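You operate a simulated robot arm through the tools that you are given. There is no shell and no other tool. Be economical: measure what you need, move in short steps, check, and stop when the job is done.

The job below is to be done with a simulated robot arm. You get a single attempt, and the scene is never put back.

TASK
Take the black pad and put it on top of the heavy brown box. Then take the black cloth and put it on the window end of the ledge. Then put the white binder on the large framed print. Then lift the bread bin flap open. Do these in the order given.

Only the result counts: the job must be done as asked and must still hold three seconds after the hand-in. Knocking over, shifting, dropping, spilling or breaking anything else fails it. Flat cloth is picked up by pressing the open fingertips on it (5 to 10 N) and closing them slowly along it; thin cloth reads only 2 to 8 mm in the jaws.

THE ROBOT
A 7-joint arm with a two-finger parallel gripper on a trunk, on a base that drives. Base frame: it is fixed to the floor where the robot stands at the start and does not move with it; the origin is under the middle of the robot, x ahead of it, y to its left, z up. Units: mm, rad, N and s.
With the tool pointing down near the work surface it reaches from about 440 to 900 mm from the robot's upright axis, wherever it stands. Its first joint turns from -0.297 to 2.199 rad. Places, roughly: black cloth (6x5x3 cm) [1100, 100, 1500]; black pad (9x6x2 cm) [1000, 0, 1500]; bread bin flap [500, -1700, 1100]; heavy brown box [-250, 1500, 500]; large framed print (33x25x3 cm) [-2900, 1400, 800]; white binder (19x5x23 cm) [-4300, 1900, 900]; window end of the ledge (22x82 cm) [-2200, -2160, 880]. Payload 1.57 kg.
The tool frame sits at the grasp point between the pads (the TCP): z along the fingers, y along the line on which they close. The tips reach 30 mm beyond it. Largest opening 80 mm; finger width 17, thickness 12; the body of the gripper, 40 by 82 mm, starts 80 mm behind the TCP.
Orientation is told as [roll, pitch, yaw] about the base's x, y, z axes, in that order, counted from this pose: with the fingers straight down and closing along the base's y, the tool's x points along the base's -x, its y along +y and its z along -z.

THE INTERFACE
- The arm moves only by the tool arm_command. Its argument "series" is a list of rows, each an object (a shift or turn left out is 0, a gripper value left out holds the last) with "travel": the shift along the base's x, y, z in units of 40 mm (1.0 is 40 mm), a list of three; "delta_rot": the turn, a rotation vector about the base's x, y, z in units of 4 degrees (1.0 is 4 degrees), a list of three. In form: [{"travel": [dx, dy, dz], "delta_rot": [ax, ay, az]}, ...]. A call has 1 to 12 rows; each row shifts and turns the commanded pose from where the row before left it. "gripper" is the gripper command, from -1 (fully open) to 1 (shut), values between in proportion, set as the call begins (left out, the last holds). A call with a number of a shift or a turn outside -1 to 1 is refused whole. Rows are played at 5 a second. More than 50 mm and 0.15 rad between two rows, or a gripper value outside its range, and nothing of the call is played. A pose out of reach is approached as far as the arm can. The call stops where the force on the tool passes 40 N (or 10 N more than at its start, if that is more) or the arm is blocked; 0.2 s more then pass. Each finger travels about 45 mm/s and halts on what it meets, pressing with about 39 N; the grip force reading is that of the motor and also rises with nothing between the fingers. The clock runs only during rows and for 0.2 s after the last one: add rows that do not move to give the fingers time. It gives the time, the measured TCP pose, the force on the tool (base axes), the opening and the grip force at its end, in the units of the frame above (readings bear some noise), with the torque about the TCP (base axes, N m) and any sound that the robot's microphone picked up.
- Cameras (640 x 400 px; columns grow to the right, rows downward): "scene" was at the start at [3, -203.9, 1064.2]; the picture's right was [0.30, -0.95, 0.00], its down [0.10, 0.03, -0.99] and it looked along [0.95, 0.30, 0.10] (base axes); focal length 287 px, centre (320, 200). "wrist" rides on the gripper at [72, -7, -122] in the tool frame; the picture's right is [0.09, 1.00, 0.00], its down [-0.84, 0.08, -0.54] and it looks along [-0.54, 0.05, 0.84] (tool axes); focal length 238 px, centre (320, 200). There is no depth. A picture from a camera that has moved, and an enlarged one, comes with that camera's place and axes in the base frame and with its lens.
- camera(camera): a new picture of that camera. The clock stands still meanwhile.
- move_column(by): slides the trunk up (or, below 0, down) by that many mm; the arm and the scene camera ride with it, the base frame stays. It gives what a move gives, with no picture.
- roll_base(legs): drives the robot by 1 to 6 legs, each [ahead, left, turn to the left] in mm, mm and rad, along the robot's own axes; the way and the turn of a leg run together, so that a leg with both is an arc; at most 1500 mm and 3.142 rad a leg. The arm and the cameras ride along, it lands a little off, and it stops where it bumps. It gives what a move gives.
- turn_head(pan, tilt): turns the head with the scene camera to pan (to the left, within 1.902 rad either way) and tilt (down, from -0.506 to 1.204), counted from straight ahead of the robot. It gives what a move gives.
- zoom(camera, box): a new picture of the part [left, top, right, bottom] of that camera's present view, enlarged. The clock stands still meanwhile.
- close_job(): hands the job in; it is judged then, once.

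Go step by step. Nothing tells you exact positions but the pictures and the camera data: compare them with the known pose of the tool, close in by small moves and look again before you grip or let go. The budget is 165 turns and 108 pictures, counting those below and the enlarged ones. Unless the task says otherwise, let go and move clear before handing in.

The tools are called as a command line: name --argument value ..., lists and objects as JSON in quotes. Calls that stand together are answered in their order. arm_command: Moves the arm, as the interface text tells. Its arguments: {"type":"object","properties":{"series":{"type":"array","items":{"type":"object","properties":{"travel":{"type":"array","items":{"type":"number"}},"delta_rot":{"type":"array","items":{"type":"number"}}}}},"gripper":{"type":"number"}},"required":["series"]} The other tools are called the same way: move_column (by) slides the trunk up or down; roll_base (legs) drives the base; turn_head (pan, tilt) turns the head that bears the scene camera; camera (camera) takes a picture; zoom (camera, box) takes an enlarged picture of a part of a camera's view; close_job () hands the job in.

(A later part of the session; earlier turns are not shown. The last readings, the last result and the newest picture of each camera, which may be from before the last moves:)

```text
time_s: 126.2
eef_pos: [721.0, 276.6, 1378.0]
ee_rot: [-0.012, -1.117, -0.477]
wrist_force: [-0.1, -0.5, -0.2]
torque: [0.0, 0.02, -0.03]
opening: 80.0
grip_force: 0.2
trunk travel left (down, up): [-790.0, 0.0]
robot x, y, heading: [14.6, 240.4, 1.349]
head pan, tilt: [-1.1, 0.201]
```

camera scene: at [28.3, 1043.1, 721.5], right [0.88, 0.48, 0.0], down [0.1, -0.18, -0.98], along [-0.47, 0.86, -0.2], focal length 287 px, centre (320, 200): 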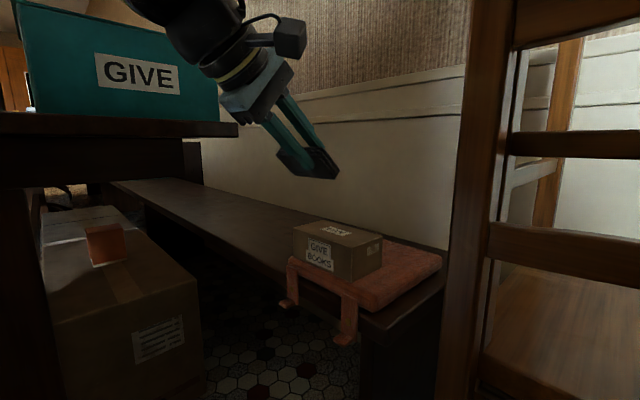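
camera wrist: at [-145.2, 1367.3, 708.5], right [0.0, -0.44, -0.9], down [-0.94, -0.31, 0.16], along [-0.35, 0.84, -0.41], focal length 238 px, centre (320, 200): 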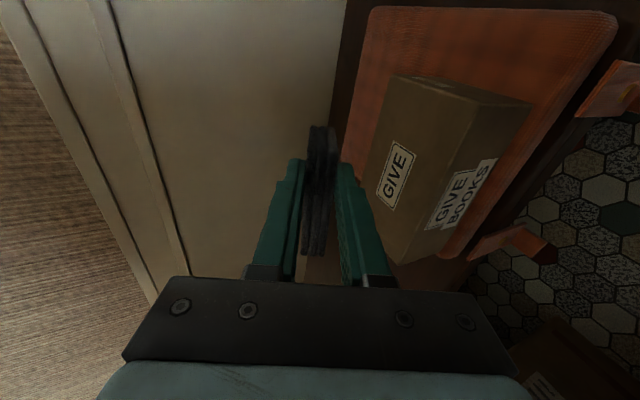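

Orientation is nearly right. I fix the yaw, raise the hand above shelf level and drive sideways toward the shelf.

arm_command --series '[{"travel": [0, 0, 1], "delta_rot": [0, 0, 0.85]}, {"travel": [0, 0, 1], "delta_rot": [0, 0, 0.85]}, {"travel": [0, 0, 1], "delta_rot": [0, 0, 0.85]}, {"travel": [0, 0, 1], "delta_rot": [0, 0, 0.7]}]'

roll_base --legs '[[0, -235, 0]]'

camera --camera "wrist"

```text
time_s: 127.2
eef_pos: [723.2, 279.4, 1539.9]
ee_rot: [-0.009, -1.118, -0.254]
wrist_force: [-1.0, 0.5, 0.2]
torque: [0.0, -0.03, 0.0]
opening: 80.2
grip_force: 0.0
trunk travel left (down, up): [-790.0, 0.0]
robot x, y, heading: [12.4, 240.2, 1.351]
head pan, tilt: [-1.1, 0.201]
```

```text
time_s: 128.9
eef_pos: [955.8, 224.6, 1539.0]
ee_rot: [-0.011, -1.116, -0.257]
wrist_force: [0.5, -0.3, 0.0]
torque: [0.01, 0.0, -0.01]
opening: 80.0
grip_force: 0.1
trunk travel left (down, up): [-790.0, 0.0]
robot x, y, heading: [248.9, 188.5, 1.344]
head pan, tilt: [-1.1, 0.201]
```

```text
40 pictures are left
camera wrist: at [816.6, 255.4, 1529.4], right [0.22, 0.97, -0.09], down [-0.09, 0.11, 0.99], along [0.97, -0.21, 0.12], focal length 238 px, centre (320, 200)
```

wrist: 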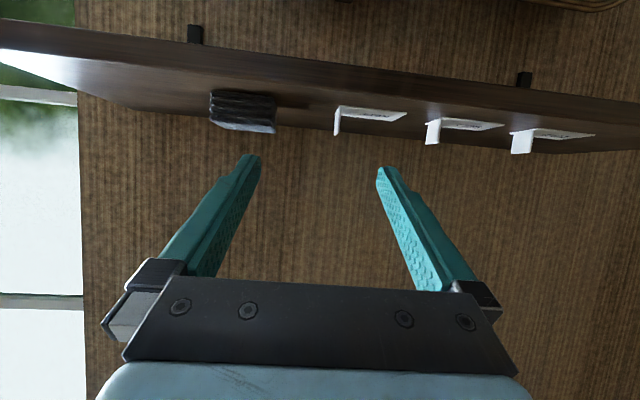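

Cloth seen at about (1059, 119), ~60 mm along the shelf; the white cards are well clear. I move above it.

arm_command --series '[{"travel": [0.57, -0.645, 0]}, {"travel": [0.57, -0.645, 0]}, {"travel": [0.57, -0.645, 0]}, {"travel": [0.57, -0.645, 0]}]'

camera --camera "wrist"

turn_head --pan -1.4 --tilt -0.1

camera --camera "scene"

```text
time_s: 129.9
eef_pos: [1047.5, 121.3, 1537.6]
ee_rot: [-0.012, -1.116, -0.252]
wrist_force: [0.3, 0.2, 1.0]
torque: [-0.01, 0.05, -0.01]
opening: 80.1
grip_force: 0.0
trunk travel left (down, up): [-790.0, 0.0]
robot x, y, heading: [247.7, 183.2, 1.348]
head pan, tilt: [-1.1, 0.201]
```

```text
39 pictures are left
camera wrist: at [908.3, 152.7, 1528.4], right [0.22, 0.97, -0.09], down [-0.09, 0.11, 0.99], along [0.97, -0.21, 0.12], focal length 238 px, centre (320, 200)
```

wrist: 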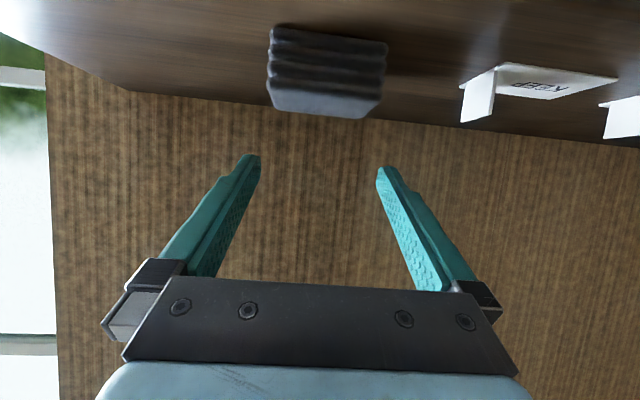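

```text
time_s: 130.7
eef_pos: [1047.5, 121.7, 1538.5]
ee_rot: [-0.012, -1.116, -0.255]
wrist_force: [-0.4, -1.3, -0.1]
torque: [-0.02, 0.02, 0.05]
opening: 80.2
grip_force: 0.0
trunk travel left (down, up): [-790.0, 0.0]
robot x, y, heading: [250.3, 185.7, 1.347]
head pan, tilt: [-1.4, -0.099]
```

```text
38 pictures are left
camera scene: at [542.4, 54.7, 1478.8], right [-0.05, -1.0, 0.0], down [0.1, -0.01, -1.0], along [0.99, -0.05, 0.1], focal length 287 px, centre (320, 200)
```

scene: 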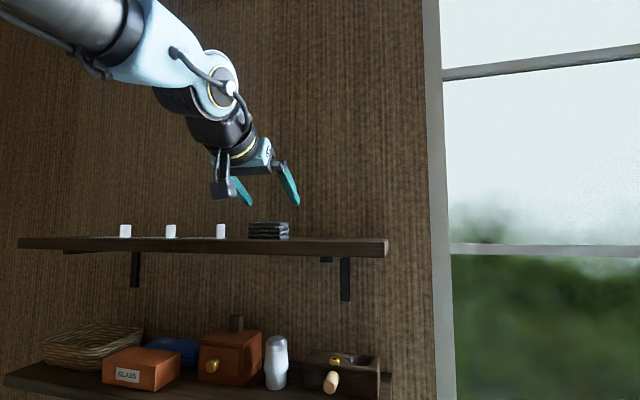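

Well aligned. I lower the open fingers around the cloth.

arm_command --series '[{"travel": [-0.025, -0.1, -0.45]}, {"travel": [0, 0, -0.45]}, {"travel": [0, 0, -0.3]}]'

camera --camera "wrist"

```text
time_s: 131.5
eef_pos: [1045.5, 116.9, 1489.6]
ee_rot: [-0.011, -1.116, -0.255]
wrist_force: [0.3, 0.0, 0.2]
torque: [0.02, 0.01, -0.01]
opening: 80.1
grip_force: 0.1
trunk travel left (down, up): [-790.0, 0.0]
robot x, y, heading: [250.4, 183.1, 1.35]
head pan, tilt: [-1.4, -0.099]
```

```text
37 pictures are left
camera wrist: at [906.3, 148.7, 1480.3], right [0.22, 0.97, -0.09], down [-0.09, 0.11, 0.99], along [0.97, -0.21, 0.12], focal length 238 px, centre (320, 200)
```

wrist: 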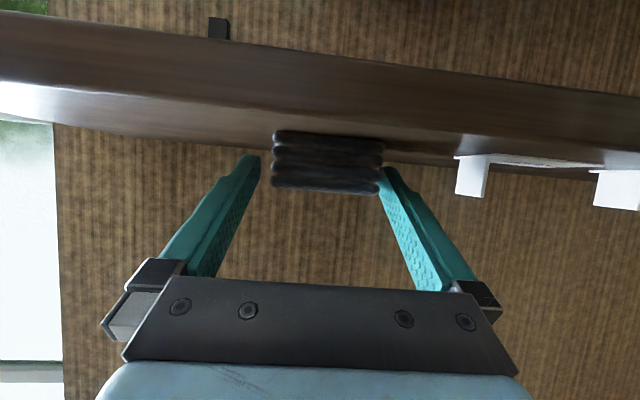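

Slight recentring, then close.

arm_command --series '[{"travel": [0.03, 0.12, -0.04]}]'

arm_command --series '[{}, {}, {}, {}]' --gripper 1

arm_command --series '[{"travel": [0, 0, 0.3]}, {"travel": [0, 0, 0.6]}, {"travel": [-0.4, 0.1, 0.6]}]'

camera --camera "wrist"

```text
time_s: 131.9
eef_pos: [1047.2, 121.9, 1488.9]
ee_rot: [-0.009, -1.117, -0.256]
wrist_force: [-0.1, -0.7, 0.2]
torque: [0.0, 0.0, 0.0]
opening: 79.7
grip_force: 0.0
trunk travel left (down, up): [-790.0, 0.0]
robot x, y, heading: [248.6, 186.5, 1.345]
head pan, tilt: [-1.4, -0.099]
```

```text
time_s: 132.9
eef_pos: [1046.1, 121.6, 1488.9]
ee_rot: [-0.012, -1.118, -0.253]
wrist_force: [0.2, -0.7, -0.7]
torque: [-0.03, 0.0, 0.0]
opening: 59.3
grip_force: 39.2
trunk travel left (down, up): [-790.0, 0.0]
robot x, y, heading: [250.2, 189.7, 1.35]
head pan, tilt: [-1.4, -0.099]
```

```text
time_s: 133.7
eef_pos: [1032.5, 125.3, 1549.2]
ee_rot: [-0.011, -1.118, -0.254]
wrist_force: [0.5, -0.4, -0.2]
torque: [0.02, -0.03, -0.02]
opening: 58.9
grip_force: 39.4
trunk travel left (down, up): [-790.0, 0.0]
robot x, y, heading: [249.5, 188.9, 1.346]
head pan, tilt: [-1.4, -0.099]
```

```text
36 pictures are left
camera wrist: at [894.0, 156.0, 1539.5], right [0.22, 0.97, -0.09], down [-0.09, 0.11, 0.99], along [0.97, -0.21, 0.12], focal length 238 px, centre (320, 200)
```

wrist: 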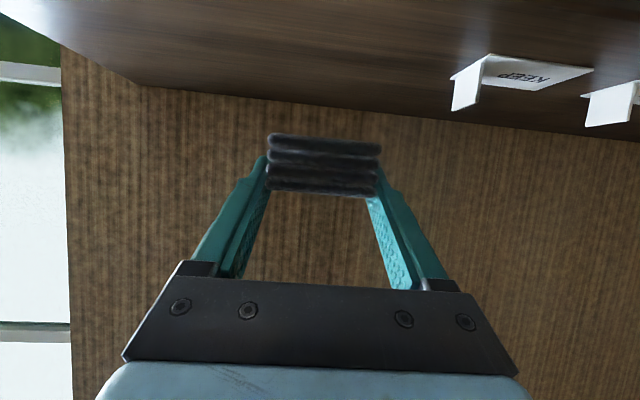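

The cloth is held firmly (59 mm). I back away from the shelf, turn so my right side faces the sideboard wall, and drive toward the ledge, stopping short to look.

roll_base --legs '[[0, 330, 0], [0, 0, -1.6]]'

turn_head --pan -1.9 --tilt 0.3

camera --camera "scene"

```text
time_s: 139.8
eef_pos: [-147.1, -522.2, 1549.1]
ee_rot: [-0.009, -1.117, -1.838]
wrist_force: [-0.4, 0.2, 0.0]
torque: [0.02, -0.01, 0.01]
opening: 58.9
grip_force: 38.9
trunk travel left (down, up): [-790.0, 0.0]
robot x, y, heading: [-72.0, 262.3, -0.237]
head pan, tilt: [-1.4, -0.099]
```

```text
time_s: 140.7
eef_pos: [-147.1, -522.7, 1549.5]
ee_rot: [-0.011, -1.117, -1.837]
wrist_force: [0.4, -0.2, 0.1]
torque: [-0.01, -0.01, 0.03]
opening: 59.2
grip_force: 38.8
trunk travel left (down, up): [-790.0, 0.0]
robot x, y, heading: [-70.4, 257.2, -0.237]
head pan, tilt: [-1.901, 0.3]
```

```text
35 pictures are left
camera scene: at [-255.1, -23.0, 1442.4], right [-0.85, 0.53, 0.0], down [0.16, 0.25, -0.96], along [-0.51, -0.81, -0.3], focal length 287 px, centre (320, 200)
```

scene: 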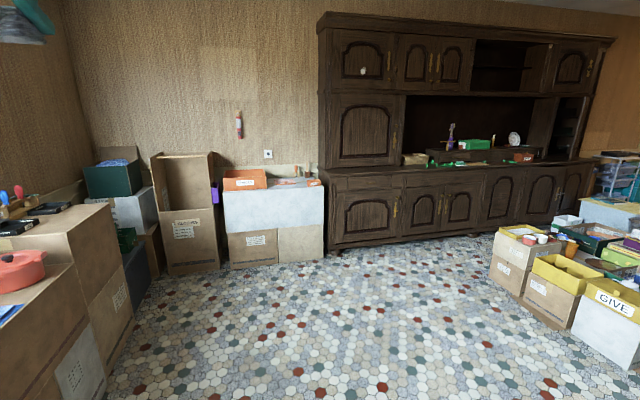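

The ledge runs along the front of the dark sideboard; its window (left) end is the bare strip below the left cupboard. I drive there, stopping short.

roll_base --legs '[[-759, -1000, 0], [-759, -1000, 0]]'

turn_head --pan -1.4 --tilt 0.5

camera --camera "scene"

```text
time_s: 153.0
eef_pos: [-2066.1, -2149.8, 1549.5]
ee_rot: [-0.01, -1.117, -1.826]
wrist_force: [-0.6, 0.3, -0.7]
torque: [-0.03, 0.0, 0.0]
opening: 58.7
grip_force: 39.1
trunk travel left (down, up): [-790.0, 0.0]
robot x, y, heading: [-2002.3, -1370.9, -0.224]
head pan, tilt: [-1.901, 0.3]
```

```text
time_s: 153.9
eef_pos: [-2064.9, -2150.1, 1549.3]
ee_rot: [-0.01, -1.115, -1.825]
wrist_force: [-0.1, 0.1, 0.1]
torque: [-0.02, -0.01, 0.0]
opening: 58.7
grip_force: 39.0
trunk travel left (down, up): [-790.0, 0.0]
robot x, y, heading: [-2000.8, -1366.8, -0.221]
head pan, tilt: [-1.4, 0.499]
```

```text
34 pictures are left
camera scene: at [-2136.9, -1663.6, 1423.9], right [-1.0, 0.05, 0.0], down [0.03, 0.48, -0.88], along [-0.05, -0.88, -0.48], focal length 287 px, centre (320, 200)
```

scene: 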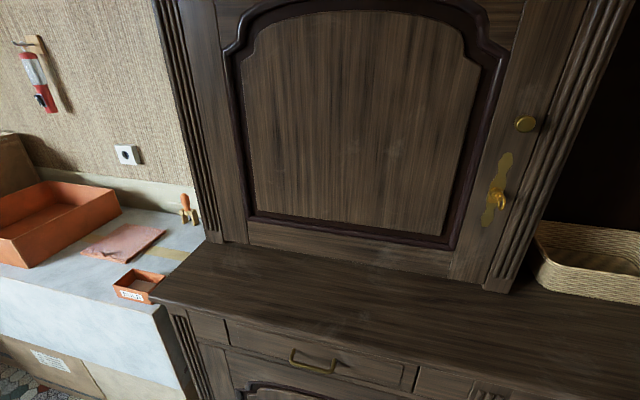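

The ledge strip in front of the left cupboard is clear; its middle is ≈(−2190, −2157, 880). I lower the trunk and move over it.

move_column --by -400

move_column --by -190

arm_command --series '[{"travel": [-0.9, -0.35, 0]}, {"travel": [-0.9, -0.35, 0]}, {"travel": [-0.4, -0.15, 0]}]'

turn_head --pan -1.2 --tilt 0.3

camera --camera "scene"

```text
time_s: 157.8
eef_pos: [-2066.1, -2150.8, 1148.8]
ee_rot: [-0.01, -1.117, -1.825]
wrist_force: [0.1, 0.2, -1.7]
torque: [0.0, -0.01, -0.03]
opening: 58.6
grip_force: 38.9
trunk travel left (down, up): [-390.0, 400.0]
robot x, y, heading: [-2004.3, -1368.7, -0.225]
head pan, tilt: [-1.4, 0.499]
```

```text
time_s: 159.9
eef_pos: [-2065.5, -2149.0, 959.4]
ee_rot: [-0.01, -1.116, -1.827]
wrist_force: [0.0, -0.6, -0.2]
torque: [-0.01, 0.01, 0.01]
opening: 59.0
grip_force: 39.2
trunk travel left (down, up): [-200.0, 590.0]
robot x, y, heading: [-2006.0, -1365.2, -0.222]
head pan, tilt: [-1.4, 0.499]
```

```text
time_s: 160.7
eef_pos: [-2153.0, -2183.9, 959.2]
ee_rot: [-0.011, -1.117, -1.825]
wrist_force: [-0.3, 0.1, -0.7]
torque: [-0.02, 0.0, 0.02]
opening: 58.8
grip_force: 38.9
trunk travel left (down, up): [-200.0, 590.0]
robot x, y, heading: [-2000.9, -1361.2, -0.216]
head pan, tilt: [-1.4, 0.499]
```

```text
time_s: 161.4
eef_pos: [-2153.7, -2183.0, 957.6]
ee_rot: [-0.01, -1.117, -1.827]
wrist_force: [-0.4, 0.3, -1.5]
torque: [0.0, 0.01, 0.02]
opening: 59.0
grip_force: 39.0
trunk travel left (down, up): [-200.0, 590.0]
robot x, y, heading: [-2006.1, -1367.2, -0.223]
head pan, tilt: [-1.201, 0.3]
```

```text
33 pictures are left
camera scene: at [-2118.6, -1665.0, 852.2], right [-0.99, -0.15, 0.0], down [-0.04, 0.29, -0.96], along [0.14, -0.94, -0.3], focal length 287 px, centre (320, 200)
```

scene: 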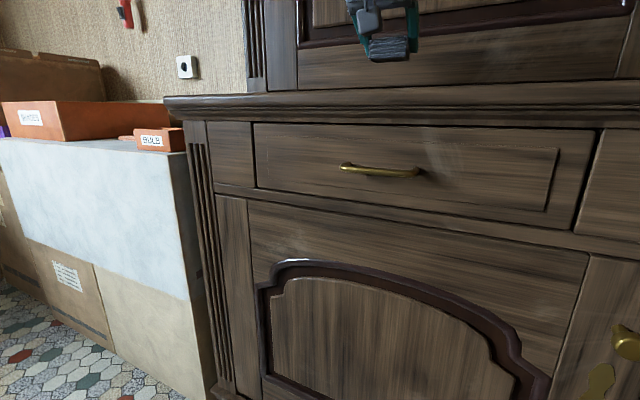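

Ledge height ≈ 888. I descend and feel for contact.

arm_command --series '[{"travel": [0, 0, -0.4]}, {"travel": [0, 0, -0.4]}]'

arm_command --series '[{"travel": [0, 0, -0.1]}, {"travel": [0, 0, -0.1]}]'

```text
time_s: 162.0
eef_pos: [-2153.7, -2183.9, 927.1]
ee_rot: [-0.013, -1.116, -1.822]
wrist_force: [0.5, -0.3, 0.2]
torque: [0.02, -0.01, -0.02]
opening: 58.9
grip_force: 39.1
trunk travel left (down, up): [-200.0, 590.0]
robot x, y, heading: [-2001.9, -1366.8, -0.218]
head pan, tilt: [-1.201, 0.3]
```

```text
time_s: 162.6
eef_pos: [-2153.7, -2184.4, 917.6]
ee_rot: [-0.01, -1.117, -1.826]
wrist_force: [0.2, -0.5, -1.4]
torque: [0.0, -0.03, -0.04]
opening: 58.7
grip_force: 39.0
trunk travel left (down, up): [-200.0, 590.0]
robot x, y, heading: [-2005.9, -1362.5, -0.222]
head pan, tilt: [-1.201, 0.3]
```

arm_command --series '[{"travel": [0, 0, -0.08]}, {"travel": [0, 0, -0.08]}]'

camera --camera "wrist"

```text
time_s: 163.2
eef_pos: [-2153.7, -2183.4, 913.1]
ee_rot: [-0.01, -1.118, -1.826]
wrist_force: [0.7, -0.2, 0.2]
torque: [0.03, -0.04, -0.03]
opening: 58.9
grip_force: 38.8
trunk travel left (down, up): [-200.0, 590.0]
robot x, y, heading: [-2006.0, -1366.3, -0.223]
head pan, tilt: [-1.201, 0.3]
```

```text
32 pictures are left
camera wrist: at [-2124.8, -2045.4, 903.7], right [0.97, -0.22, -0.09], down [0.11, 0.09, 0.99], along [-0.21, -0.97, 0.12], focal length 238 px, centre (320, 200)
```

wrist: 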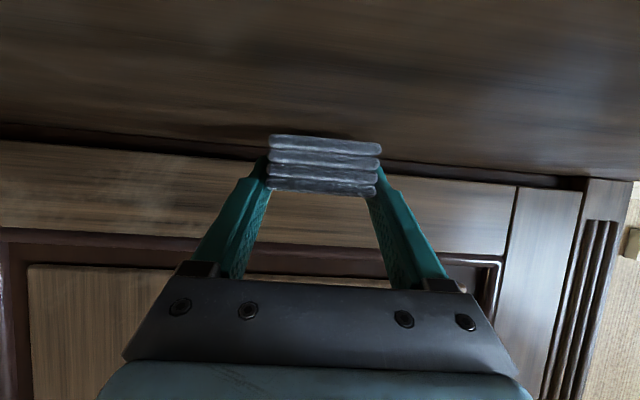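

Nearly there; continue down in small steps.

arm_command --series '[{"travel": [0, 0, -0.1]}, {"travel": [0, 0, -0.1]}]'

arm_command --series '[{"travel": [0, 0, -0.08]}, {}]'

```text
time_s: 163.8
eef_pos: [-2154.2, -2183.2, 909.4]
ee_rot: [-0.01, -1.123, -1.825]
wrist_force: [1.2, -0.5, 12.9]
torque: [0.07, -0.29, -0.03]
opening: 59.1
grip_force: 39.3
trunk travel left (down, up): [-200.0, 590.0]
robot x, y, heading: [-2003.8, -1366.8, -0.221]
head pan, tilt: [-1.201, 0.3]
```

```text
time_s: 164.4
eef_pos: [-2153.4, -2184.1, 909.0]
ee_rot: [-0.012, -1.129, -1.823]
wrist_force: [2.3, -5.7, 37.5]
torque: [0.2, -0.57, -0.08]
opening: 59.0
grip_force: 38.6
trunk travel left (down, up): [-200.0, 590.0]
robot x, y, heading: [-2005.3, -1368.5, -0.221]
head pan, tilt: [-1.201, 0.3]
```

Contact at z≈909. I relax, open, and withdraw backward and up.

arm_command --series '[{"travel": [0, 0, 0.12]}, {}]'

arm_command --series '[{}, {}, {}, {}]' --gripper -1

arm_command --series '[{"travel": [0.05, 0.25, 0.25]}, {"travel": [0.1, 0.5, 0.5]}, {"travel": [0.2, 0.8, 0.6]}, {"travel": [0.2, 0.8, 0.6]}]'

camera --camera "wrist"

```text
time_s: 165.0
eef_pos: [-2154.3, -2183.8, 907.7]
ee_rot: [-0.011, -1.119, -1.825]
wrist_force: [2.2, 3.9, 24.4]
torque: [-0.05, -0.21, 0.03]
opening: 58.8
grip_force: 39.0
trunk travel left (down, up): [-200.0, 590.0]
robot x, y, heading: [-2002.8, -1370.1, -0.228]
head pan, tilt: [-1.201, 0.3]
```

```text
time_s: 166.0
eef_pos: [-2154.7, -2184.0, 907.2]
ee_rot: [-0.011, -1.114, -1.824]
wrist_force: [-0.8, -0.1, 0.7]
torque: [-0.02, -0.01, -0.01]
opening: 79.9
grip_force: 0.0
trunk travel left (down, up): [-200.0, 590.0]
robot x, y, heading: [-1998.9, -1365.9, -0.219]
head pan, tilt: [-1.201, 0.3]
```

```text
time_s: 167.0
eef_pos: [-2132.6, -2091.1, 981.4]
ee_rot: [-0.011, -1.116, -1.825]
wrist_force: [0.1, 0.6, 0.0]
torque: [0.01, 0.01, 0.0]
opening: 80.0
grip_force: 0.1
trunk travel left (down, up): [-200.0, 590.0]
robot x, y, heading: [-2001.8, -1367.8, -0.225]
head pan, tilt: [-1.201, 0.3]
```

```text
31 pictures are left
camera wrist: at [-2104.1, -1952.6, 971.8], right [0.97, -0.22, -0.09], down [0.11, 0.09, 0.99], along [-0.21, -0.97, 0.11], focal length 238 px, centre (320, 200)
```

wrist: 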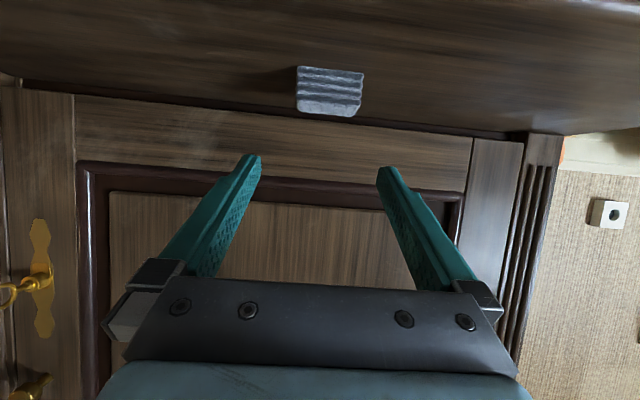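

The cloth sits flat on the window end of the ledge. Next the binder: I raise the trunk, move out to the aisle beside the long table, and turn so my right side faces it.

move_column --by 400

roll_base --legs '[[0, 700, 0], [0, 0, 3.11], [0, -900, 0]]'

turn_head --pan -0.3 --tilt 0.3

camera --camera "scene"

```text
time_s: 170.8
eef_pos: [-2133.4, -2090.0, 1381.6]
ee_rot: [-0.01, -1.118, -1.824]
wrist_force: [0.1, -0.2, 0.3]
torque: [-0.02, -0.01, 0.02]
opening: 79.9
grip_force: 0.1
trunk travel left (down, up): [-600.0, 190.0]
robot x, y, heading: [-2002.0, -1365.2, -0.224]
head pan, tilt: [-1.201, 0.3]
```

```text
time_s: 186.2
eef_pos: [-1409.7, 889.4, 1381.2]
ee_rot: [-0.011, -1.117, 1.247]
wrist_force: [0.4, 0.0, 0.3]
torque: [0.04, 0.01, -0.01]
opening: 79.8
grip_force: 0.0
trunk travel left (down, up): [-600.0, 190.0]
robot x, y, heading: [-1591.8, 175.1, 2.845]
head pan, tilt: [-1.201, 0.3]
```

```text
time_s: 187.4
eef_pos: [-1410.3, 889.2, 1382.5]
ee_rot: [-0.011, -1.115, 1.244]
wrist_force: [-0.4, 0.4, -0.8]
torque: [-0.01, -0.03, 0.02]
opening: 80.1
grip_force: 0.1
trunk travel left (down, up): [-600.0, 190.0]
robot x, y, heading: [-1591.4, 176.0, 2.847]
head pan, tilt: [-0.3, 0.3]
```

```text
30 pictures are left
camera scene: at [-1526.3, 424.2, 1252.3], right [0.56, 0.83, 0.0], down [0.24, -0.17, -0.96], along [-0.79, 0.54, -0.3], focal length 287 px, centre (320, 200)
```

scene: 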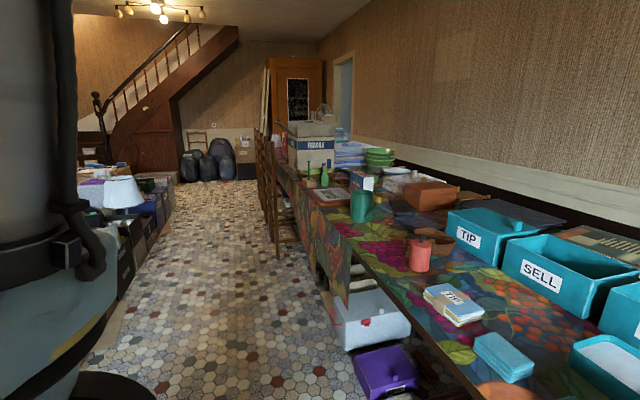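

The framed print lies at about pixel (325,195); the binder should be near (290,146). I zoom on both.

zoom --camera "scene" --box '[240, 100, 420, 240]'

```text
2.86 times, centred on (330, 170) of scene
camera zoom: at [-1526.3, 424.2, 1252.3], right [0.56, 0.83, 0.0], down [0.24, -0.17, -0.96], along [-0.79, 0.54, -0.3], focal length 820 px, centre (291, 286)
```

zoom: 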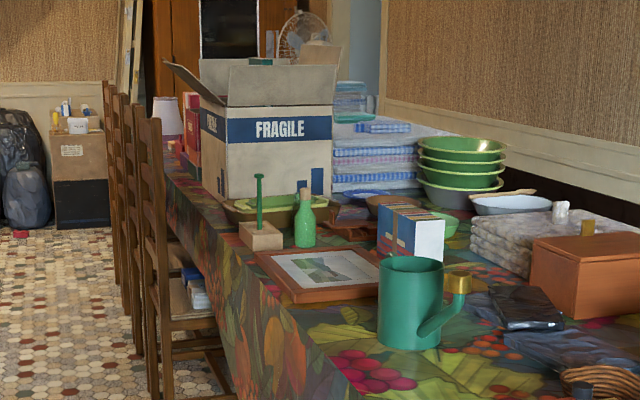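

The print lies flat on the table near (−2850, 1400); the binder should be behind the FRAGILE box, past some chairs. I raise the arm and drive down the aisle to that spot.

move_column --by 190

roll_base --legs '[[0, -80, -0.025], [1400, 0, 0], [1450, 0, 0]]'

turn_head --pan -1.3 --tilt 0.45

camera --camera "scene"

```text
time_s: 189.5
eef_pos: [-1410.0, 887.6, 1571.7]
ee_rot: [-0.008, -1.117, 1.246]
wrist_force: [-0.6, 0.2, -0.8]
torque: [-0.01, -0.01, 0.03]
opening: 80.0
grip_force: 0.0
trunk travel left (down, up): [-790.0, 0.0]
robot x, y, heading: [-1590.4, 176.9, 2.849]
head pan, tilt: [-0.3, 0.3]
```

```text
time_s: 203.9
eef_pos: [-4084.1, 1838.8, 1571.3]
ee_rot: [-0.009, -1.115, 1.221]
wrist_force: [1.0, 0.7, -0.3]
torque: [0.02, -0.01, -0.01]
opening: 79.9
grip_force: 0.1
trunk travel left (down, up): [-790.0, 0.0]
robot x, y, heading: [-4282.5, 1128.8, 2.825]
head pan, tilt: [-0.3, 0.3]
```

```text
time_s: 205.2
eef_pos: [-4083.5, 1837.7, 1571.8]
ee_rot: [-0.01, -1.118, 1.221]
wrist_force: [-0.2, -0.3, 1.1]
torque: [0.04, 0.01, 0.0]
opening: 80.1
grip_force: 0.0
trunk travel left (down, up): [-790.0, 0.0]
robot x, y, heading: [-4283.1, 1129.7, 2.826]
head pan, tilt: [-1.3, 0.45]
```

```text
28 pictures are left
camera scene: at [-4129.8, 1413.9, 1428.4], right [1.0, -0.05, 0.0], down [-0.02, -0.43, -0.9], along [0.04, 0.9, -0.44], focal length 287 px, centre (320, 200)
```

scene: 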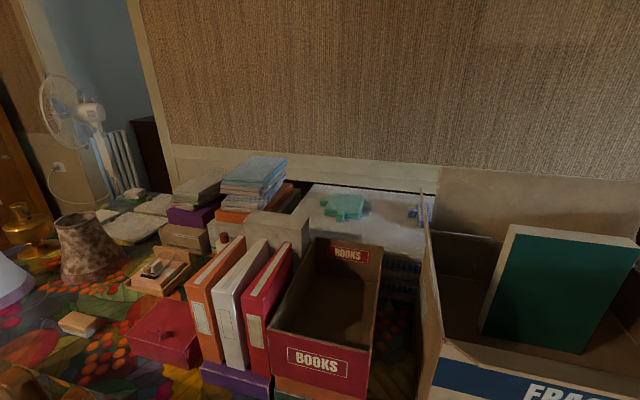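

The white binder stands between an orange and a red one on the table. I zoom in to see the gaps.

zoom --camera "scene" --box '[160, 210, 320, 390]'

```text
2.22 times, centred on (240, 300) of scene
camera zoom: at [-4129.8, 1413.9, 1428.4], right [1.0, -0.05, 0.0], down [-0.02, -0.43, -0.9], along [0.04, 0.9, -0.44], focal length 638 px, centre (498, -22)
```

zoom: 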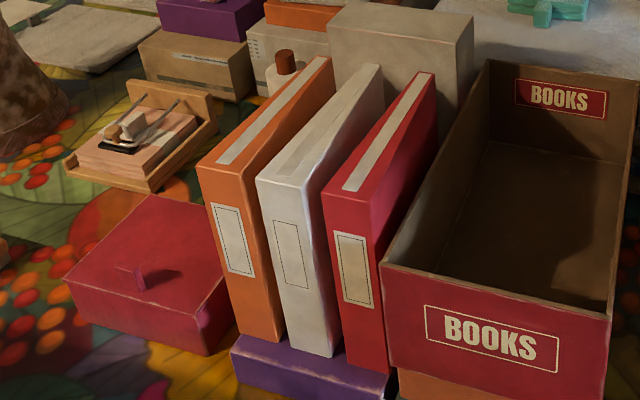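

The gaps beside the white binder look narrow. I bring the hand vertical above it for a view from the top.

arm_command --series '[{"travel": [-0.39, -0.1, -0.5], "delta_rot": [-0.939, 0.343, 0]}, {"travel": [-0.39, -0.1, -0.5], "delta_rot": [-0.939, 0.343, 0]}, {"travel": [-0.39, -0.1, -0.5], "delta_rot": [-0.939, 0.343, 0]}, {"travel": [-0.39, -0.1, -0.5], "delta_rot": [-0.939, 0.343, 0]}, {"travel": [-0.39, -0.1, -0.5], "delta_rot": [-0.939, 0.343, 0]}, {"travel": [-0.39, -0.1, -0.5], "delta_rot": [-0.939, 0.343, 0]}, {"travel": [-0.39, -0.1, -0.5], "delta_rot": [-0.939, 0.343, 0]}, {"travel": [-0.39, -0.1, -0.5], "delta_rot": [-0.939, 0.343, 0]}, {"travel": [-0.39, -0.1, -0.5], "delta_rot": [-0.939, 0.343, 0]}, {"travel": [-0.39, -0.1, -0.5], "delta_rot": [-0.939, 0.343, 0]}, {"travel": [-0.39, -0.1, -0.5], "delta_rot": [-0.939, 0.343, 0]}, {"travel": [-0.39, -0.1, -0.5], "delta_rot": [-0.939, 0.343, 0]}]'

arm_command --series '[{"delta_rot": [-0.939, 0.343, 0]}, {"delta_rot": [-0.939, 0.343, 0]}, {"delta_rot": [-0.939, 0.343, 0]}, {"delta_rot": [-0.939, 0.343, 0]}]'

camera --camera "wrist"

```text
time_s: 207.8
eef_pos: [-4271.8, 1789.9, 1332.3]
ee_rot: [-0.011, -0.277, 1.222]
wrist_force: [-0.9, 0.2, -0.4]
torque: [0.0, 0.02, -0.02]
opening: 79.9
grip_force: 0.1
trunk travel left (down, up): [-790.0, 0.0]
robot x, y, heading: [-4285.9, 1129.7, 2.824]
head pan, tilt: [-1.3, 0.45]
```

```text
time_s: 208.8
eef_pos: [-4270.9, 1788.1, 1332.8]
ee_rot: [-0.01, 0.003, 1.222]
wrist_force: [-0.5, -1.1, 0.1]
torque: [0.04, -0.01, -0.01]
opening: 79.7
grip_force: 0.0
trunk travel left (down, up): [-790.0, 0.0]
robot x, y, heading: [-4280.7, 1129.4, 2.821]
head pan, tilt: [-1.3, 0.45]
```

```text
26 pictures are left
camera wrist: at [-4291.7, 1720.1, 1455.6], right [-0.97, 0.25, -0.01], down [0.21, 0.82, 0.54], along [0.15, 0.52, -0.84], focal length 238 px, centre (320, 200)
```

wrist: 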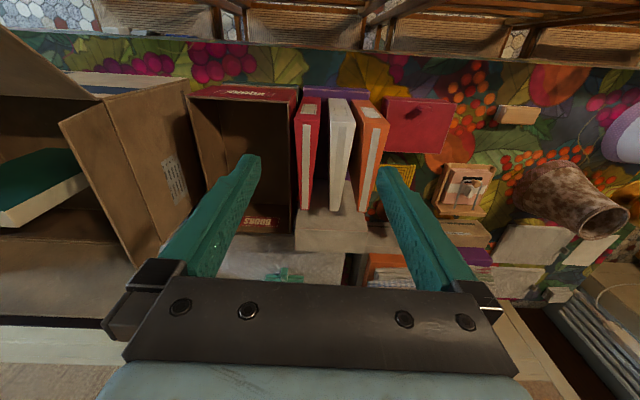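

zoom --camera "wrist" --box '[270, 70, 410, 230]'

```text
2.50 times, centred on (340, 150) of wrist
camera zoom: at [-4291.7, 1720.1, 1455.6], right [-0.97, 0.25, -0.01], down [0.21, 0.82, 0.54], along [0.15, 0.52, -0.84], focal length 596 px, centre (270, 325)
```

zoom: 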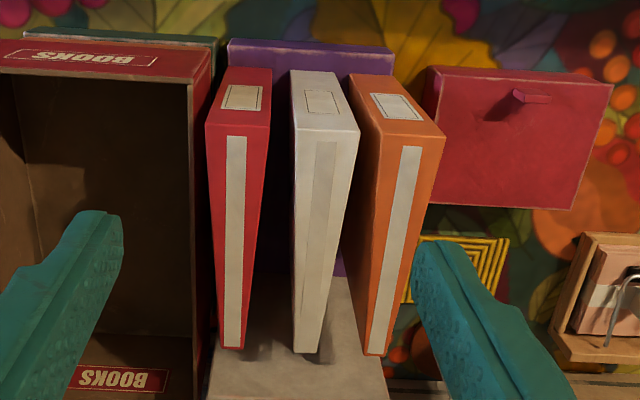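

The top view is good: the white binder is wedge-shaped, with ~28 mm gaps on both sides at mid-depth. Mid-top ≈ (−4270, 1935, 990). I align the hand, lower the trunk and move above it.

move_column --by -230

arm_command --series '[{"travel": [0, 0.9, 0], "delta_rot": [0, 0, 0.5]}, {"travel": [0, 0.9, 0], "delta_rot": [0, 0, 0.4]}, {"travel": [0, 0.9, 0]}, {"travel": [0, 0.95, 0]}]' --gripper -0.4

camera --camera "wrist"

```text
time_s: 211.2
eef_pos: [-4271.2, 1788.7, 1102.6]
ee_rot: [-0.009, 0.0, 1.222]
wrist_force: [0.1, -1.0, -0.8]
torque: [-0.04, 0.03, 0.01]
opening: 79.9
grip_force: 0.1
trunk travel left (down, up): [-560.0, 230.0]
robot x, y, heading: [-4282.1, 1129.6, 2.828]
head pan, tilt: [-1.3, 0.45]
```

```text
time_s: 212.2
eef_pos: [-4270.8, 1934.7, 1101.4]
ee_rot: [-0.009, 0.0, 1.285]
wrist_force: [0.2, -0.6, 0.7]
torque: [0.05, -0.02, -0.01]
opening: 55.9
grip_force: 0.1
trunk travel left (down, up): [-560.0, 230.0]
robot x, y, heading: [-4281.8, 1124.6, 2.821]
head pan, tilt: [-1.3, 0.45]
```

```text
24 pictures are left
camera wrist: at [-4286.9, 1865.0, 1223.7], right [-0.98, 0.19, -0.01], down [0.16, 0.83, 0.54], along [0.11, 0.53, -0.84], focal length 238 px, centre (320, 200)
```

wrist: 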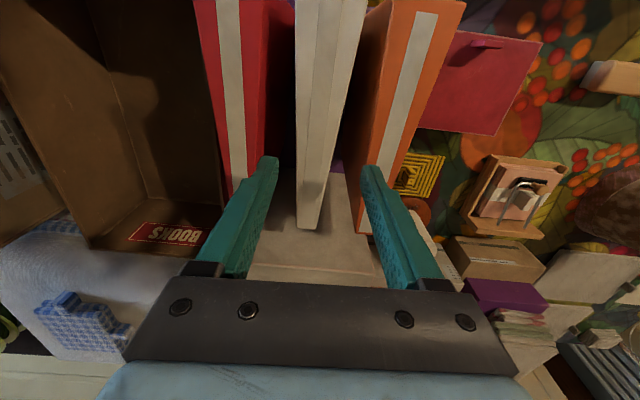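

Aligned within a few millimetres. I shift 2 mm and descend until the tips are just above the binder tops, then check.

arm_command --series '[{"travel": [0.06, 0, -0.8]}, {"travel": [0, 0, -0.8]}]' --gripper -0.45

zoom --camera "wrist" --box '[200, 60, 440, 260]'

```text
time_s: 212.8
eef_pos: [-4269.4, 1934.2, 1038.3]
ee_rot: [-0.01, 0.001, 1.285]
wrist_force: [-0.3, -1.0, 0.9]
torque: [0.01, 0.0, -0.04]
opening: 58.2
grip_force: 0.1
trunk travel left (down, up): [-560.0, 230.0]
robot x, y, heading: [-4278.1, 1128.4, 2.824]
head pan, tilt: [-1.3, 0.45]
```

```text
2.00 times, centred on (320, 160) of wrist
camera zoom: at [-4284.6, 1864.0, 1160.6], right [-0.98, 0.19, -0.01], down [0.16, 0.83, 0.54], along [0.11, 0.53, -0.84], focal length 477 px, centre (320, 280)
```

zoom: 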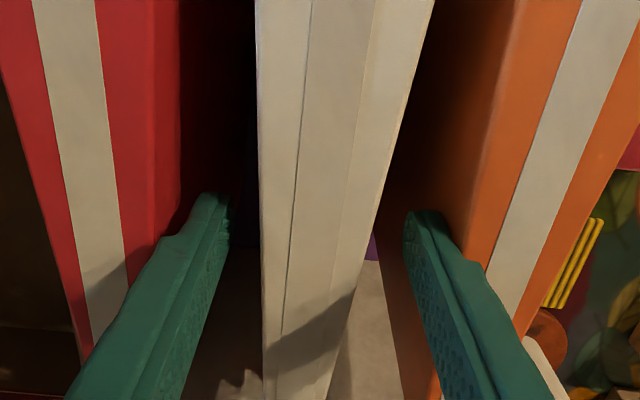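

Both fingers have clear gaps. I descend 95 mm and close.

arm_command --series '[{"travel": [0, 0, -0.6]}, {"travel": [0, 0, -0.6]}, {"travel": [0, 0, -0.6]}, {"travel": [0, 0, -0.5]}]'

arm_command --series '[{}, {}, {}, {}]' --gripper 1

```text
time_s: 213.2
eef_pos: [-4266.8, 1936.7, 1028.2]
ee_rot: [-0.006, -0.023, 1.285]
wrist_force: [0.1, -1.5, 19.7]
torque: [0.06, 0.89, 0.05]
opening: 57.5
grip_force: 0.0
trunk travel left (down, up): [-560.0, 230.0]
robot x, y, heading: [-4284.0, 1126.6, 2.822]
head pan, tilt: [-1.3, 0.45]
stopped in row 2: the force on the tool passed its limit at 60 N (the readings are from after the stop); the commanded pose is now the measured one
```

```text
time_s: 214.2
eef_pos: [-4268.8, 1936.5, 1028.4]
ee_rot: [-0.005, -0.021, 1.282]
wrist_force: [4.3, 8.8, 36.7]
torque: [0.36, 0.74, -0.19]
opening: 32.1
grip_force: 36.3
trunk travel left (down, up): [-560.0, 230.0]
robot x, y, heading: [-4282.5, 1125.7, 2.826]
head pan, tilt: [-1.3, 0.45]
```

Something stopped the descent early (tips z≈998), and the fingers closed on 32 mm. I look.

camera --camera "wrist"

turn_head --pan -1.35 --tilt 0.3

camera --camera "scene"

```text
22 pictures are left
camera wrist: at [-4284.0, 1863.4, 1149.1], right [-0.98, 0.19, -0.01], down [0.16, 0.81, 0.56], along [0.11, 0.55, -0.83], focal length 238 px, centre (320, 200)
```

wrist: 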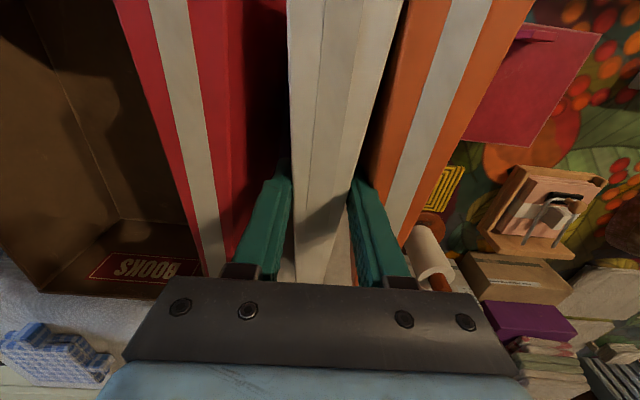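

```text
time_s: 214.9
eef_pos: [-4268.5, 1935.4, 1027.6]
ee_rot: [-0.005, -0.023, 1.284]
wrist_force: [6.3, 9.1, 37.8]
torque: [0.34, 0.64, -0.16]
opening: 32.2
grip_force: 39.0
trunk travel left (down, up): [-560.0, 230.0]
robot x, y, heading: [-4282.8, 1129.0, 2.821]
head pan, tilt: [-1.349, 0.3]
```

```text
21 pictures are left
camera scene: at [-4124.9, 1414.0, 1212.6], right [1.0, -0.1, 0.0], down [-0.03, -0.29, -0.96], along [0.09, 0.95, -0.3], focal length 287 px, centre (320, 200)
```

scene: 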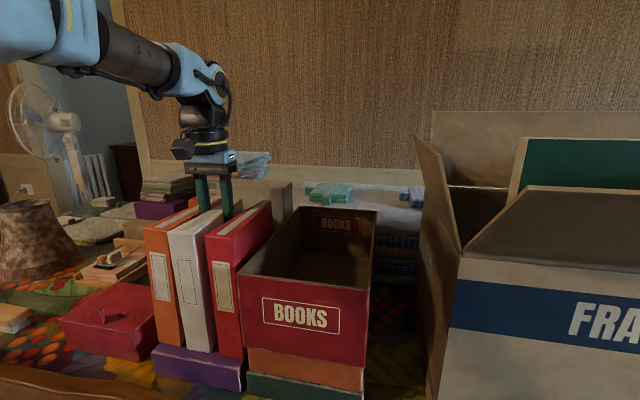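

The orange-side finger had landed on the orange binder's edge; now the hand is centred on the 32 mm white binder. I open only slightly (46 mm) and descend again.

arm_command --series '[{"travel": [0, 0, 0.2]}, {}, {}]' --gripper -0.15

zoom --camera "wrist" --box '[200, 60, 440, 260]'

```text
time_s: 215.7
eef_pos: [-4269.1, 1936.3, 1032.1]
ee_rot: [-0.006, -0.016, 1.285]
wrist_force: [-0.2, 0.5, -1.1]
torque: [-0.01, 0.04, -0.01]
opening: 46.0
grip_force: 0.1
trunk travel left (down, up): [-560.0, 230.0]
robot x, y, heading: [-4280.3, 1126.8, 2.821]
head pan, tilt: [-1.349, 0.3]
```

```text
2.00 times, centred on (320, 160) of wrist
camera zoom: at [-4284.7, 1864.0, 1153.8], right [-0.98, 0.19, -0.01], down [0.16, 0.82, 0.55], along [0.11, 0.54, -0.83], focal length 477 px, centre (320, 280)
```

zoom: 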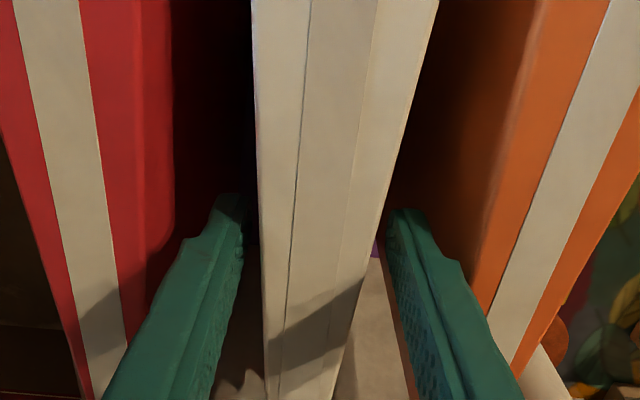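

arm_command --series '[{"travel": [0, 0, -0.4]}, {"travel": [0, 0, -0.4]}, {"travel": [0, 0, -0.5]}, {"travel": [0, 0, -0.5]}]'

```text
time_s: 216.7
eef_pos: [-4268.5, 1935.5, 962.3]
ee_rot: [-0.005, -0.019, 1.284]
wrist_force: [0.5, 1.0, 0.1]
torque: [0.03, 0.01, 0.01]
opening: 46.1
grip_force: 0.0
trunk travel left (down, up): [-560.0, 230.0]
robot x, y, heading: [-4283.1, 1126.7, 2.823]
head pan, tilt: [-1.349, 0.3]
```

It slid down freely. I close on the binder and lift.

arm_command --series '[{}, {}, {}]' --gripper 1

arm_command --series '[{"travel": [0, 0, 0.25]}, {"travel": [0, 0, 0.5]}, {"travel": [0, 0, 0.5]}]'

camera --camera "scene"

```text
time_s: 217.5
eef_pos: [-4269.6, 1936.5, 961.8]
ee_rot: [-0.007, -0.017, 1.286]
wrist_force: [1.3, 0.1, 0.2]
torque: [0.17, -0.15, -0.09]
opening: 32.6
grip_force: 32.8
trunk travel left (down, up): [-560.0, 230.0]
robot x, y, heading: [-4284.3, 1124.9, 2.826]
head pan, tilt: [-1.349, 0.3]
```

```text
time_s: 218.3
eef_pos: [-4267.9, 1935.6, 1011.4]
ee_rot: [-0.007, -0.015, 1.283]
wrist_force: [-0.3, -0.5, -4.4]
torque: [0.04, -0.04, -0.01]
opening: 32.3
grip_force: 39.0
trunk travel left (down, up): [-560.0, 230.0]
robot x, y, heading: [-4282.2, 1129.0, 2.822]
head pan, tilt: [-1.349, 0.3]
```

```text
19 pictures are left
camera scene: at [-4125.1, 1415.3, 1212.2], right [1.0, -0.1, 0.0], down [-0.03, -0.29, -0.96], along [0.09, 0.95, -0.3], focal length 287 px, centre (320, 200)
```

scene: 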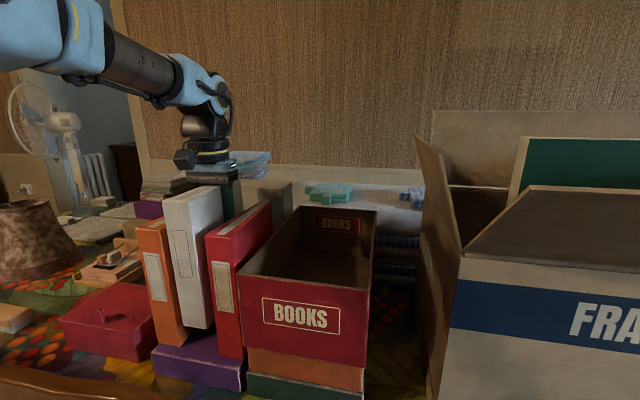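

The white binder is lifted free; neighbours stand. I raise it high, pull it toward the robot, and drive back toward the print.

move_column --by 230

arm_command --series '[{"travel": [-0.3, -0.93, 0.3]}, {"travel": [-0.3, -0.93, 0.3]}, {"travel": [-0.3, -0.93, 0.3]}, {"travel": [-0.3, -0.93, 0.3]}, {"travel": [-0.3, -0.93, 0.2]}, {"travel": [-0.3, -0.93, 0]}, {"travel": [-0.15, -0.4, 0]}]'

turn_head --pan -1.7 --tilt 0.3

camera --camera "scene"

```text
time_s: 220.8
eef_pos: [-4267.4, 1937.5, 1240.7]
ee_rot: [-0.008, -0.018, 1.286]
wrist_force: [0.4, 0.1, -4.1]
torque: [0.05, -0.05, -0.03]
opening: 32.2
grip_force: 39.3
trunk travel left (down, up): [-790.0, 0.0]
robot x, y, heading: [-4280.4, 1128.6, 2.824]
head pan, tilt: [-1.349, 0.3]
```

```text
time_s: 222.3
eef_pos: [-4346.4, 1697.4, 1298.9]
ee_rot: [-0.007, -0.017, 1.284]
wrist_force: [0.5, 0.0, -3.7]
torque: [0.1, 0.02, -0.02]
opening: 32.3
grip_force: 39.5
trunk travel left (down, up): [-790.0, 0.0]
robot x, y, heading: [-4280.5, 1124.9, 2.824]
head pan, tilt: [-1.349, 0.3]
```

```text
time_s: 223.2
eef_pos: [-4345.7, 1696.7, 1297.9]
ee_rot: [-0.006, -0.018, 1.285]
wrist_force: [0.4, -0.1, -4.5]
torque: [0.08, -0.04, -0.02]
opening: 32.3
grip_force: 39.5
trunk travel left (down, up): [-790.0, 0.0]
robot x, y, heading: [-4281.5, 1126.1, 2.821]
head pan, tilt: [-1.7, 0.3]
```

```text
18 pictures are left
camera scene: at [-4093.8, 1406.5, 1442.3], right [0.9, -0.43, 0.0], down [-0.13, -0.27, -0.96], along [0.41, 0.86, -0.3], focal length 287 px, centre (320, 200)
```

scene: 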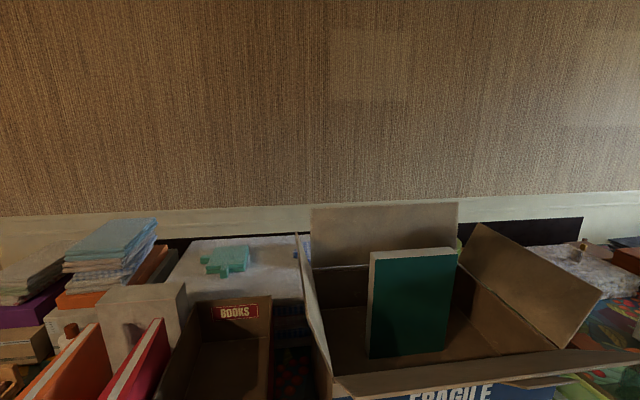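

The FRAGILE box flaps reach z≈1150, so I lift the binder higher before driving back alongside the table to the print.

arm_command --series '[{"travel": [0, 0, 0.9]}, {"travel": [0, 0, 0.9]}, {"travel": [0, 0, 0.9]}, {"travel": [0, 0, 0.6]}]'

roll_base --legs '[[-700, 30, 0], [-815, 0, 0]]'

turn_head --pan -1.2 --tilt 0.7

camera --camera "scene"

```text
time_s: 224.2
eef_pos: [-4345.3, 1697.9, 1429.3]
ee_rot: [-0.008, -0.016, 1.284]
wrist_force: [0.2, -0.8, -4.0]
torque: [0.11, -0.03, 0.01]
opening: 32.5
grip_force: 39.2
trunk travel left (down, up): [-790.0, 0.0]
robot x, y, heading: [-4282.0, 1126.4, 2.826]
head pan, tilt: [-1.7, 0.3]
```

```text
time_s: 232.0
eef_pos: [-2912.4, 1196.8, 1429.1]
ee_rot: [-0.006, -0.017, 1.292]
wrist_force: [0.4, -0.3, -3.8]
torque: [0.06, -0.01, -0.01]
opening: 32.4
grip_force: 38.8
trunk travel left (down, up): [-790.0, 0.0]
robot x, y, heading: [-2844.9, 628.7, 2.829]
head pan, tilt: [-1.7, 0.3]
```

```text
time_s: 232.9
eef_pos: [-2912.0, 1197.2, 1429.9]
ee_rot: [-0.007, -0.017, 1.294]
wrist_force: [0.1, -0.2, -3.1]
torque: [0.1, -0.01, -0.03]
opening: 32.4
grip_force: 39.5
trunk travel left (down, up): [-790.0, 0.0]
robot x, y, heading: [-2843.2, 630.1, 2.83]
head pan, tilt: [-1.201, 0.7]
```

```text
17 pictures are left
camera scene: at [-2703.2, 908.5, 1406.2], right [1.0, 0.06, 0.0], down [0.04, -0.64, -0.77], along [-0.05, 0.76, -0.64], focal length 287 px, centre (320, 200)
```

scene: 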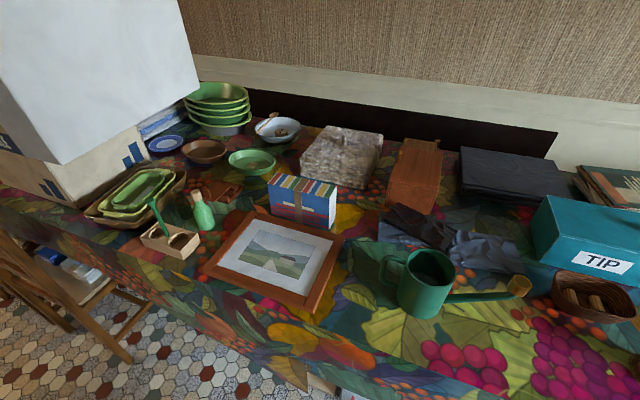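

The print lies clear with its centre ≈ (−2854, 1420), z≈780. I lower the trunk and move the binder over it.

move_column --by -240

arm_command --series '[{"travel": [0.23, 0.9, 0]}, {"travel": [0.23, 0.9, 0]}, {"travel": [0.23, 0.9, 0]}, {"travel": [0.23, 0.9, 0]}, {"travel": [0.23, 0.9, 0]}, {"travel": [0.23, 0.9, 0]}, {"delta_rot": [0, 0.25, 0]}]'

turn_head --pan -1.3 --tilt 0.5

camera --camera "scene"

```text
time_s: 235.4
eef_pos: [-2914.0, 1199.3, 1189.6]
ee_rot: [-0.006, -0.016, 1.295]
wrist_force: [0.3, -0.2, -3.5]
torque: [0.07, 0.0, 0.01]
opening: 32.2
grip_force: 38.5
trunk travel left (down, up): [-550.0, 240.0]
robot x, y, heading: [-2840.4, 631.5, 2.836]
head pan, tilt: [-1.201, 0.7]
```

```text
time_s: 237.0
eef_pos: [-2859.0, 1411.9, 1186.0]
ee_rot: [0.01, -0.01, 1.294]
wrist_force: [-0.6, 0.6, -3.8]
torque: [0.07, -0.01, -0.03]
opening: 32.1
grip_force: 38.7
trunk travel left (down, up): [-550.0, 240.0]
robot x, y, heading: [-2844.3, 632.6, 2.838]
head pan, tilt: [-1.201, 0.7]
```

```text
time_s: 237.8
eef_pos: [-2857.7, 1411.9, 1187.9]
ee_rot: [0.01, -0.013, 1.294]
wrist_force: [0.4, 0.2, -3.1]
torque: [0.12, -0.03, -0.02]
opening: 32.2
grip_force: 38.4
trunk travel left (down, up): [-550.0, 240.0]
robot x, y, heading: [-2845.5, 629.5, 2.835]
head pan, tilt: [-1.3, 0.499]
```

```text
16 pictures are left
camera scene: at [-2694.6, 914.7, 1183.8], right [1.0, -0.04, 0.0], down [-0.02, -0.48, -0.88], along [0.03, 0.88, -0.48], focal length 287 px, centre (320, 200)
```

scene: 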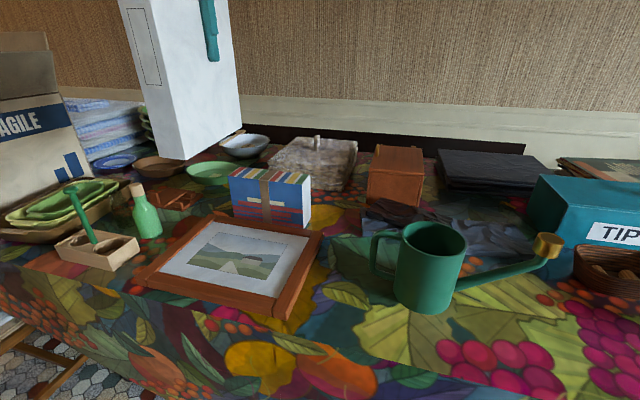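

Binder and print are aligned (print centre ≈ (−2851, 1412)). I lower the binder until just above the frame.

arm_command --series '[{"travel": [0.15, 0, -0.8], "delta_rot": [0, -0.25, 0]}, {"travel": [0, 0, -0.9]}, {"travel": [0, 0, -0.9]}, {"travel": [0, 0, -0.9]}, {"travel": [0, 0, -0.9]}, {"travel": [0, 0, -0.9]}]'

camera --camera "scene"

```text
time_s: 239.2
eef_pos: [-2851.2, 1413.1, 976.8]
ee_rot: [-0.006, -0.016, 1.293]
wrist_force: [0.1, -0.8, -4.1]
torque: [0.1, 0.0, 0.0]
opening: 32.5
grip_force: 38.8
trunk travel left (down, up): [-550.0, 240.0]
robot x, y, heading: [-2844.3, 629.1, 2.83]
head pan, tilt: [-1.3, 0.499]
```

```text
15 pictures are left
camera scene: at [-2694.6, 914.4, 1183.9], right [1.0, -0.04, 0.0], down [-0.02, -0.48, -0.88], along [0.03, 0.88, -0.48], focal length 287 px, centre (320, 200)
```

scene: 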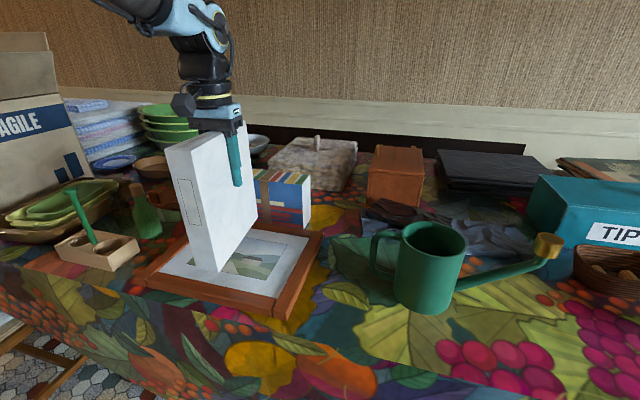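

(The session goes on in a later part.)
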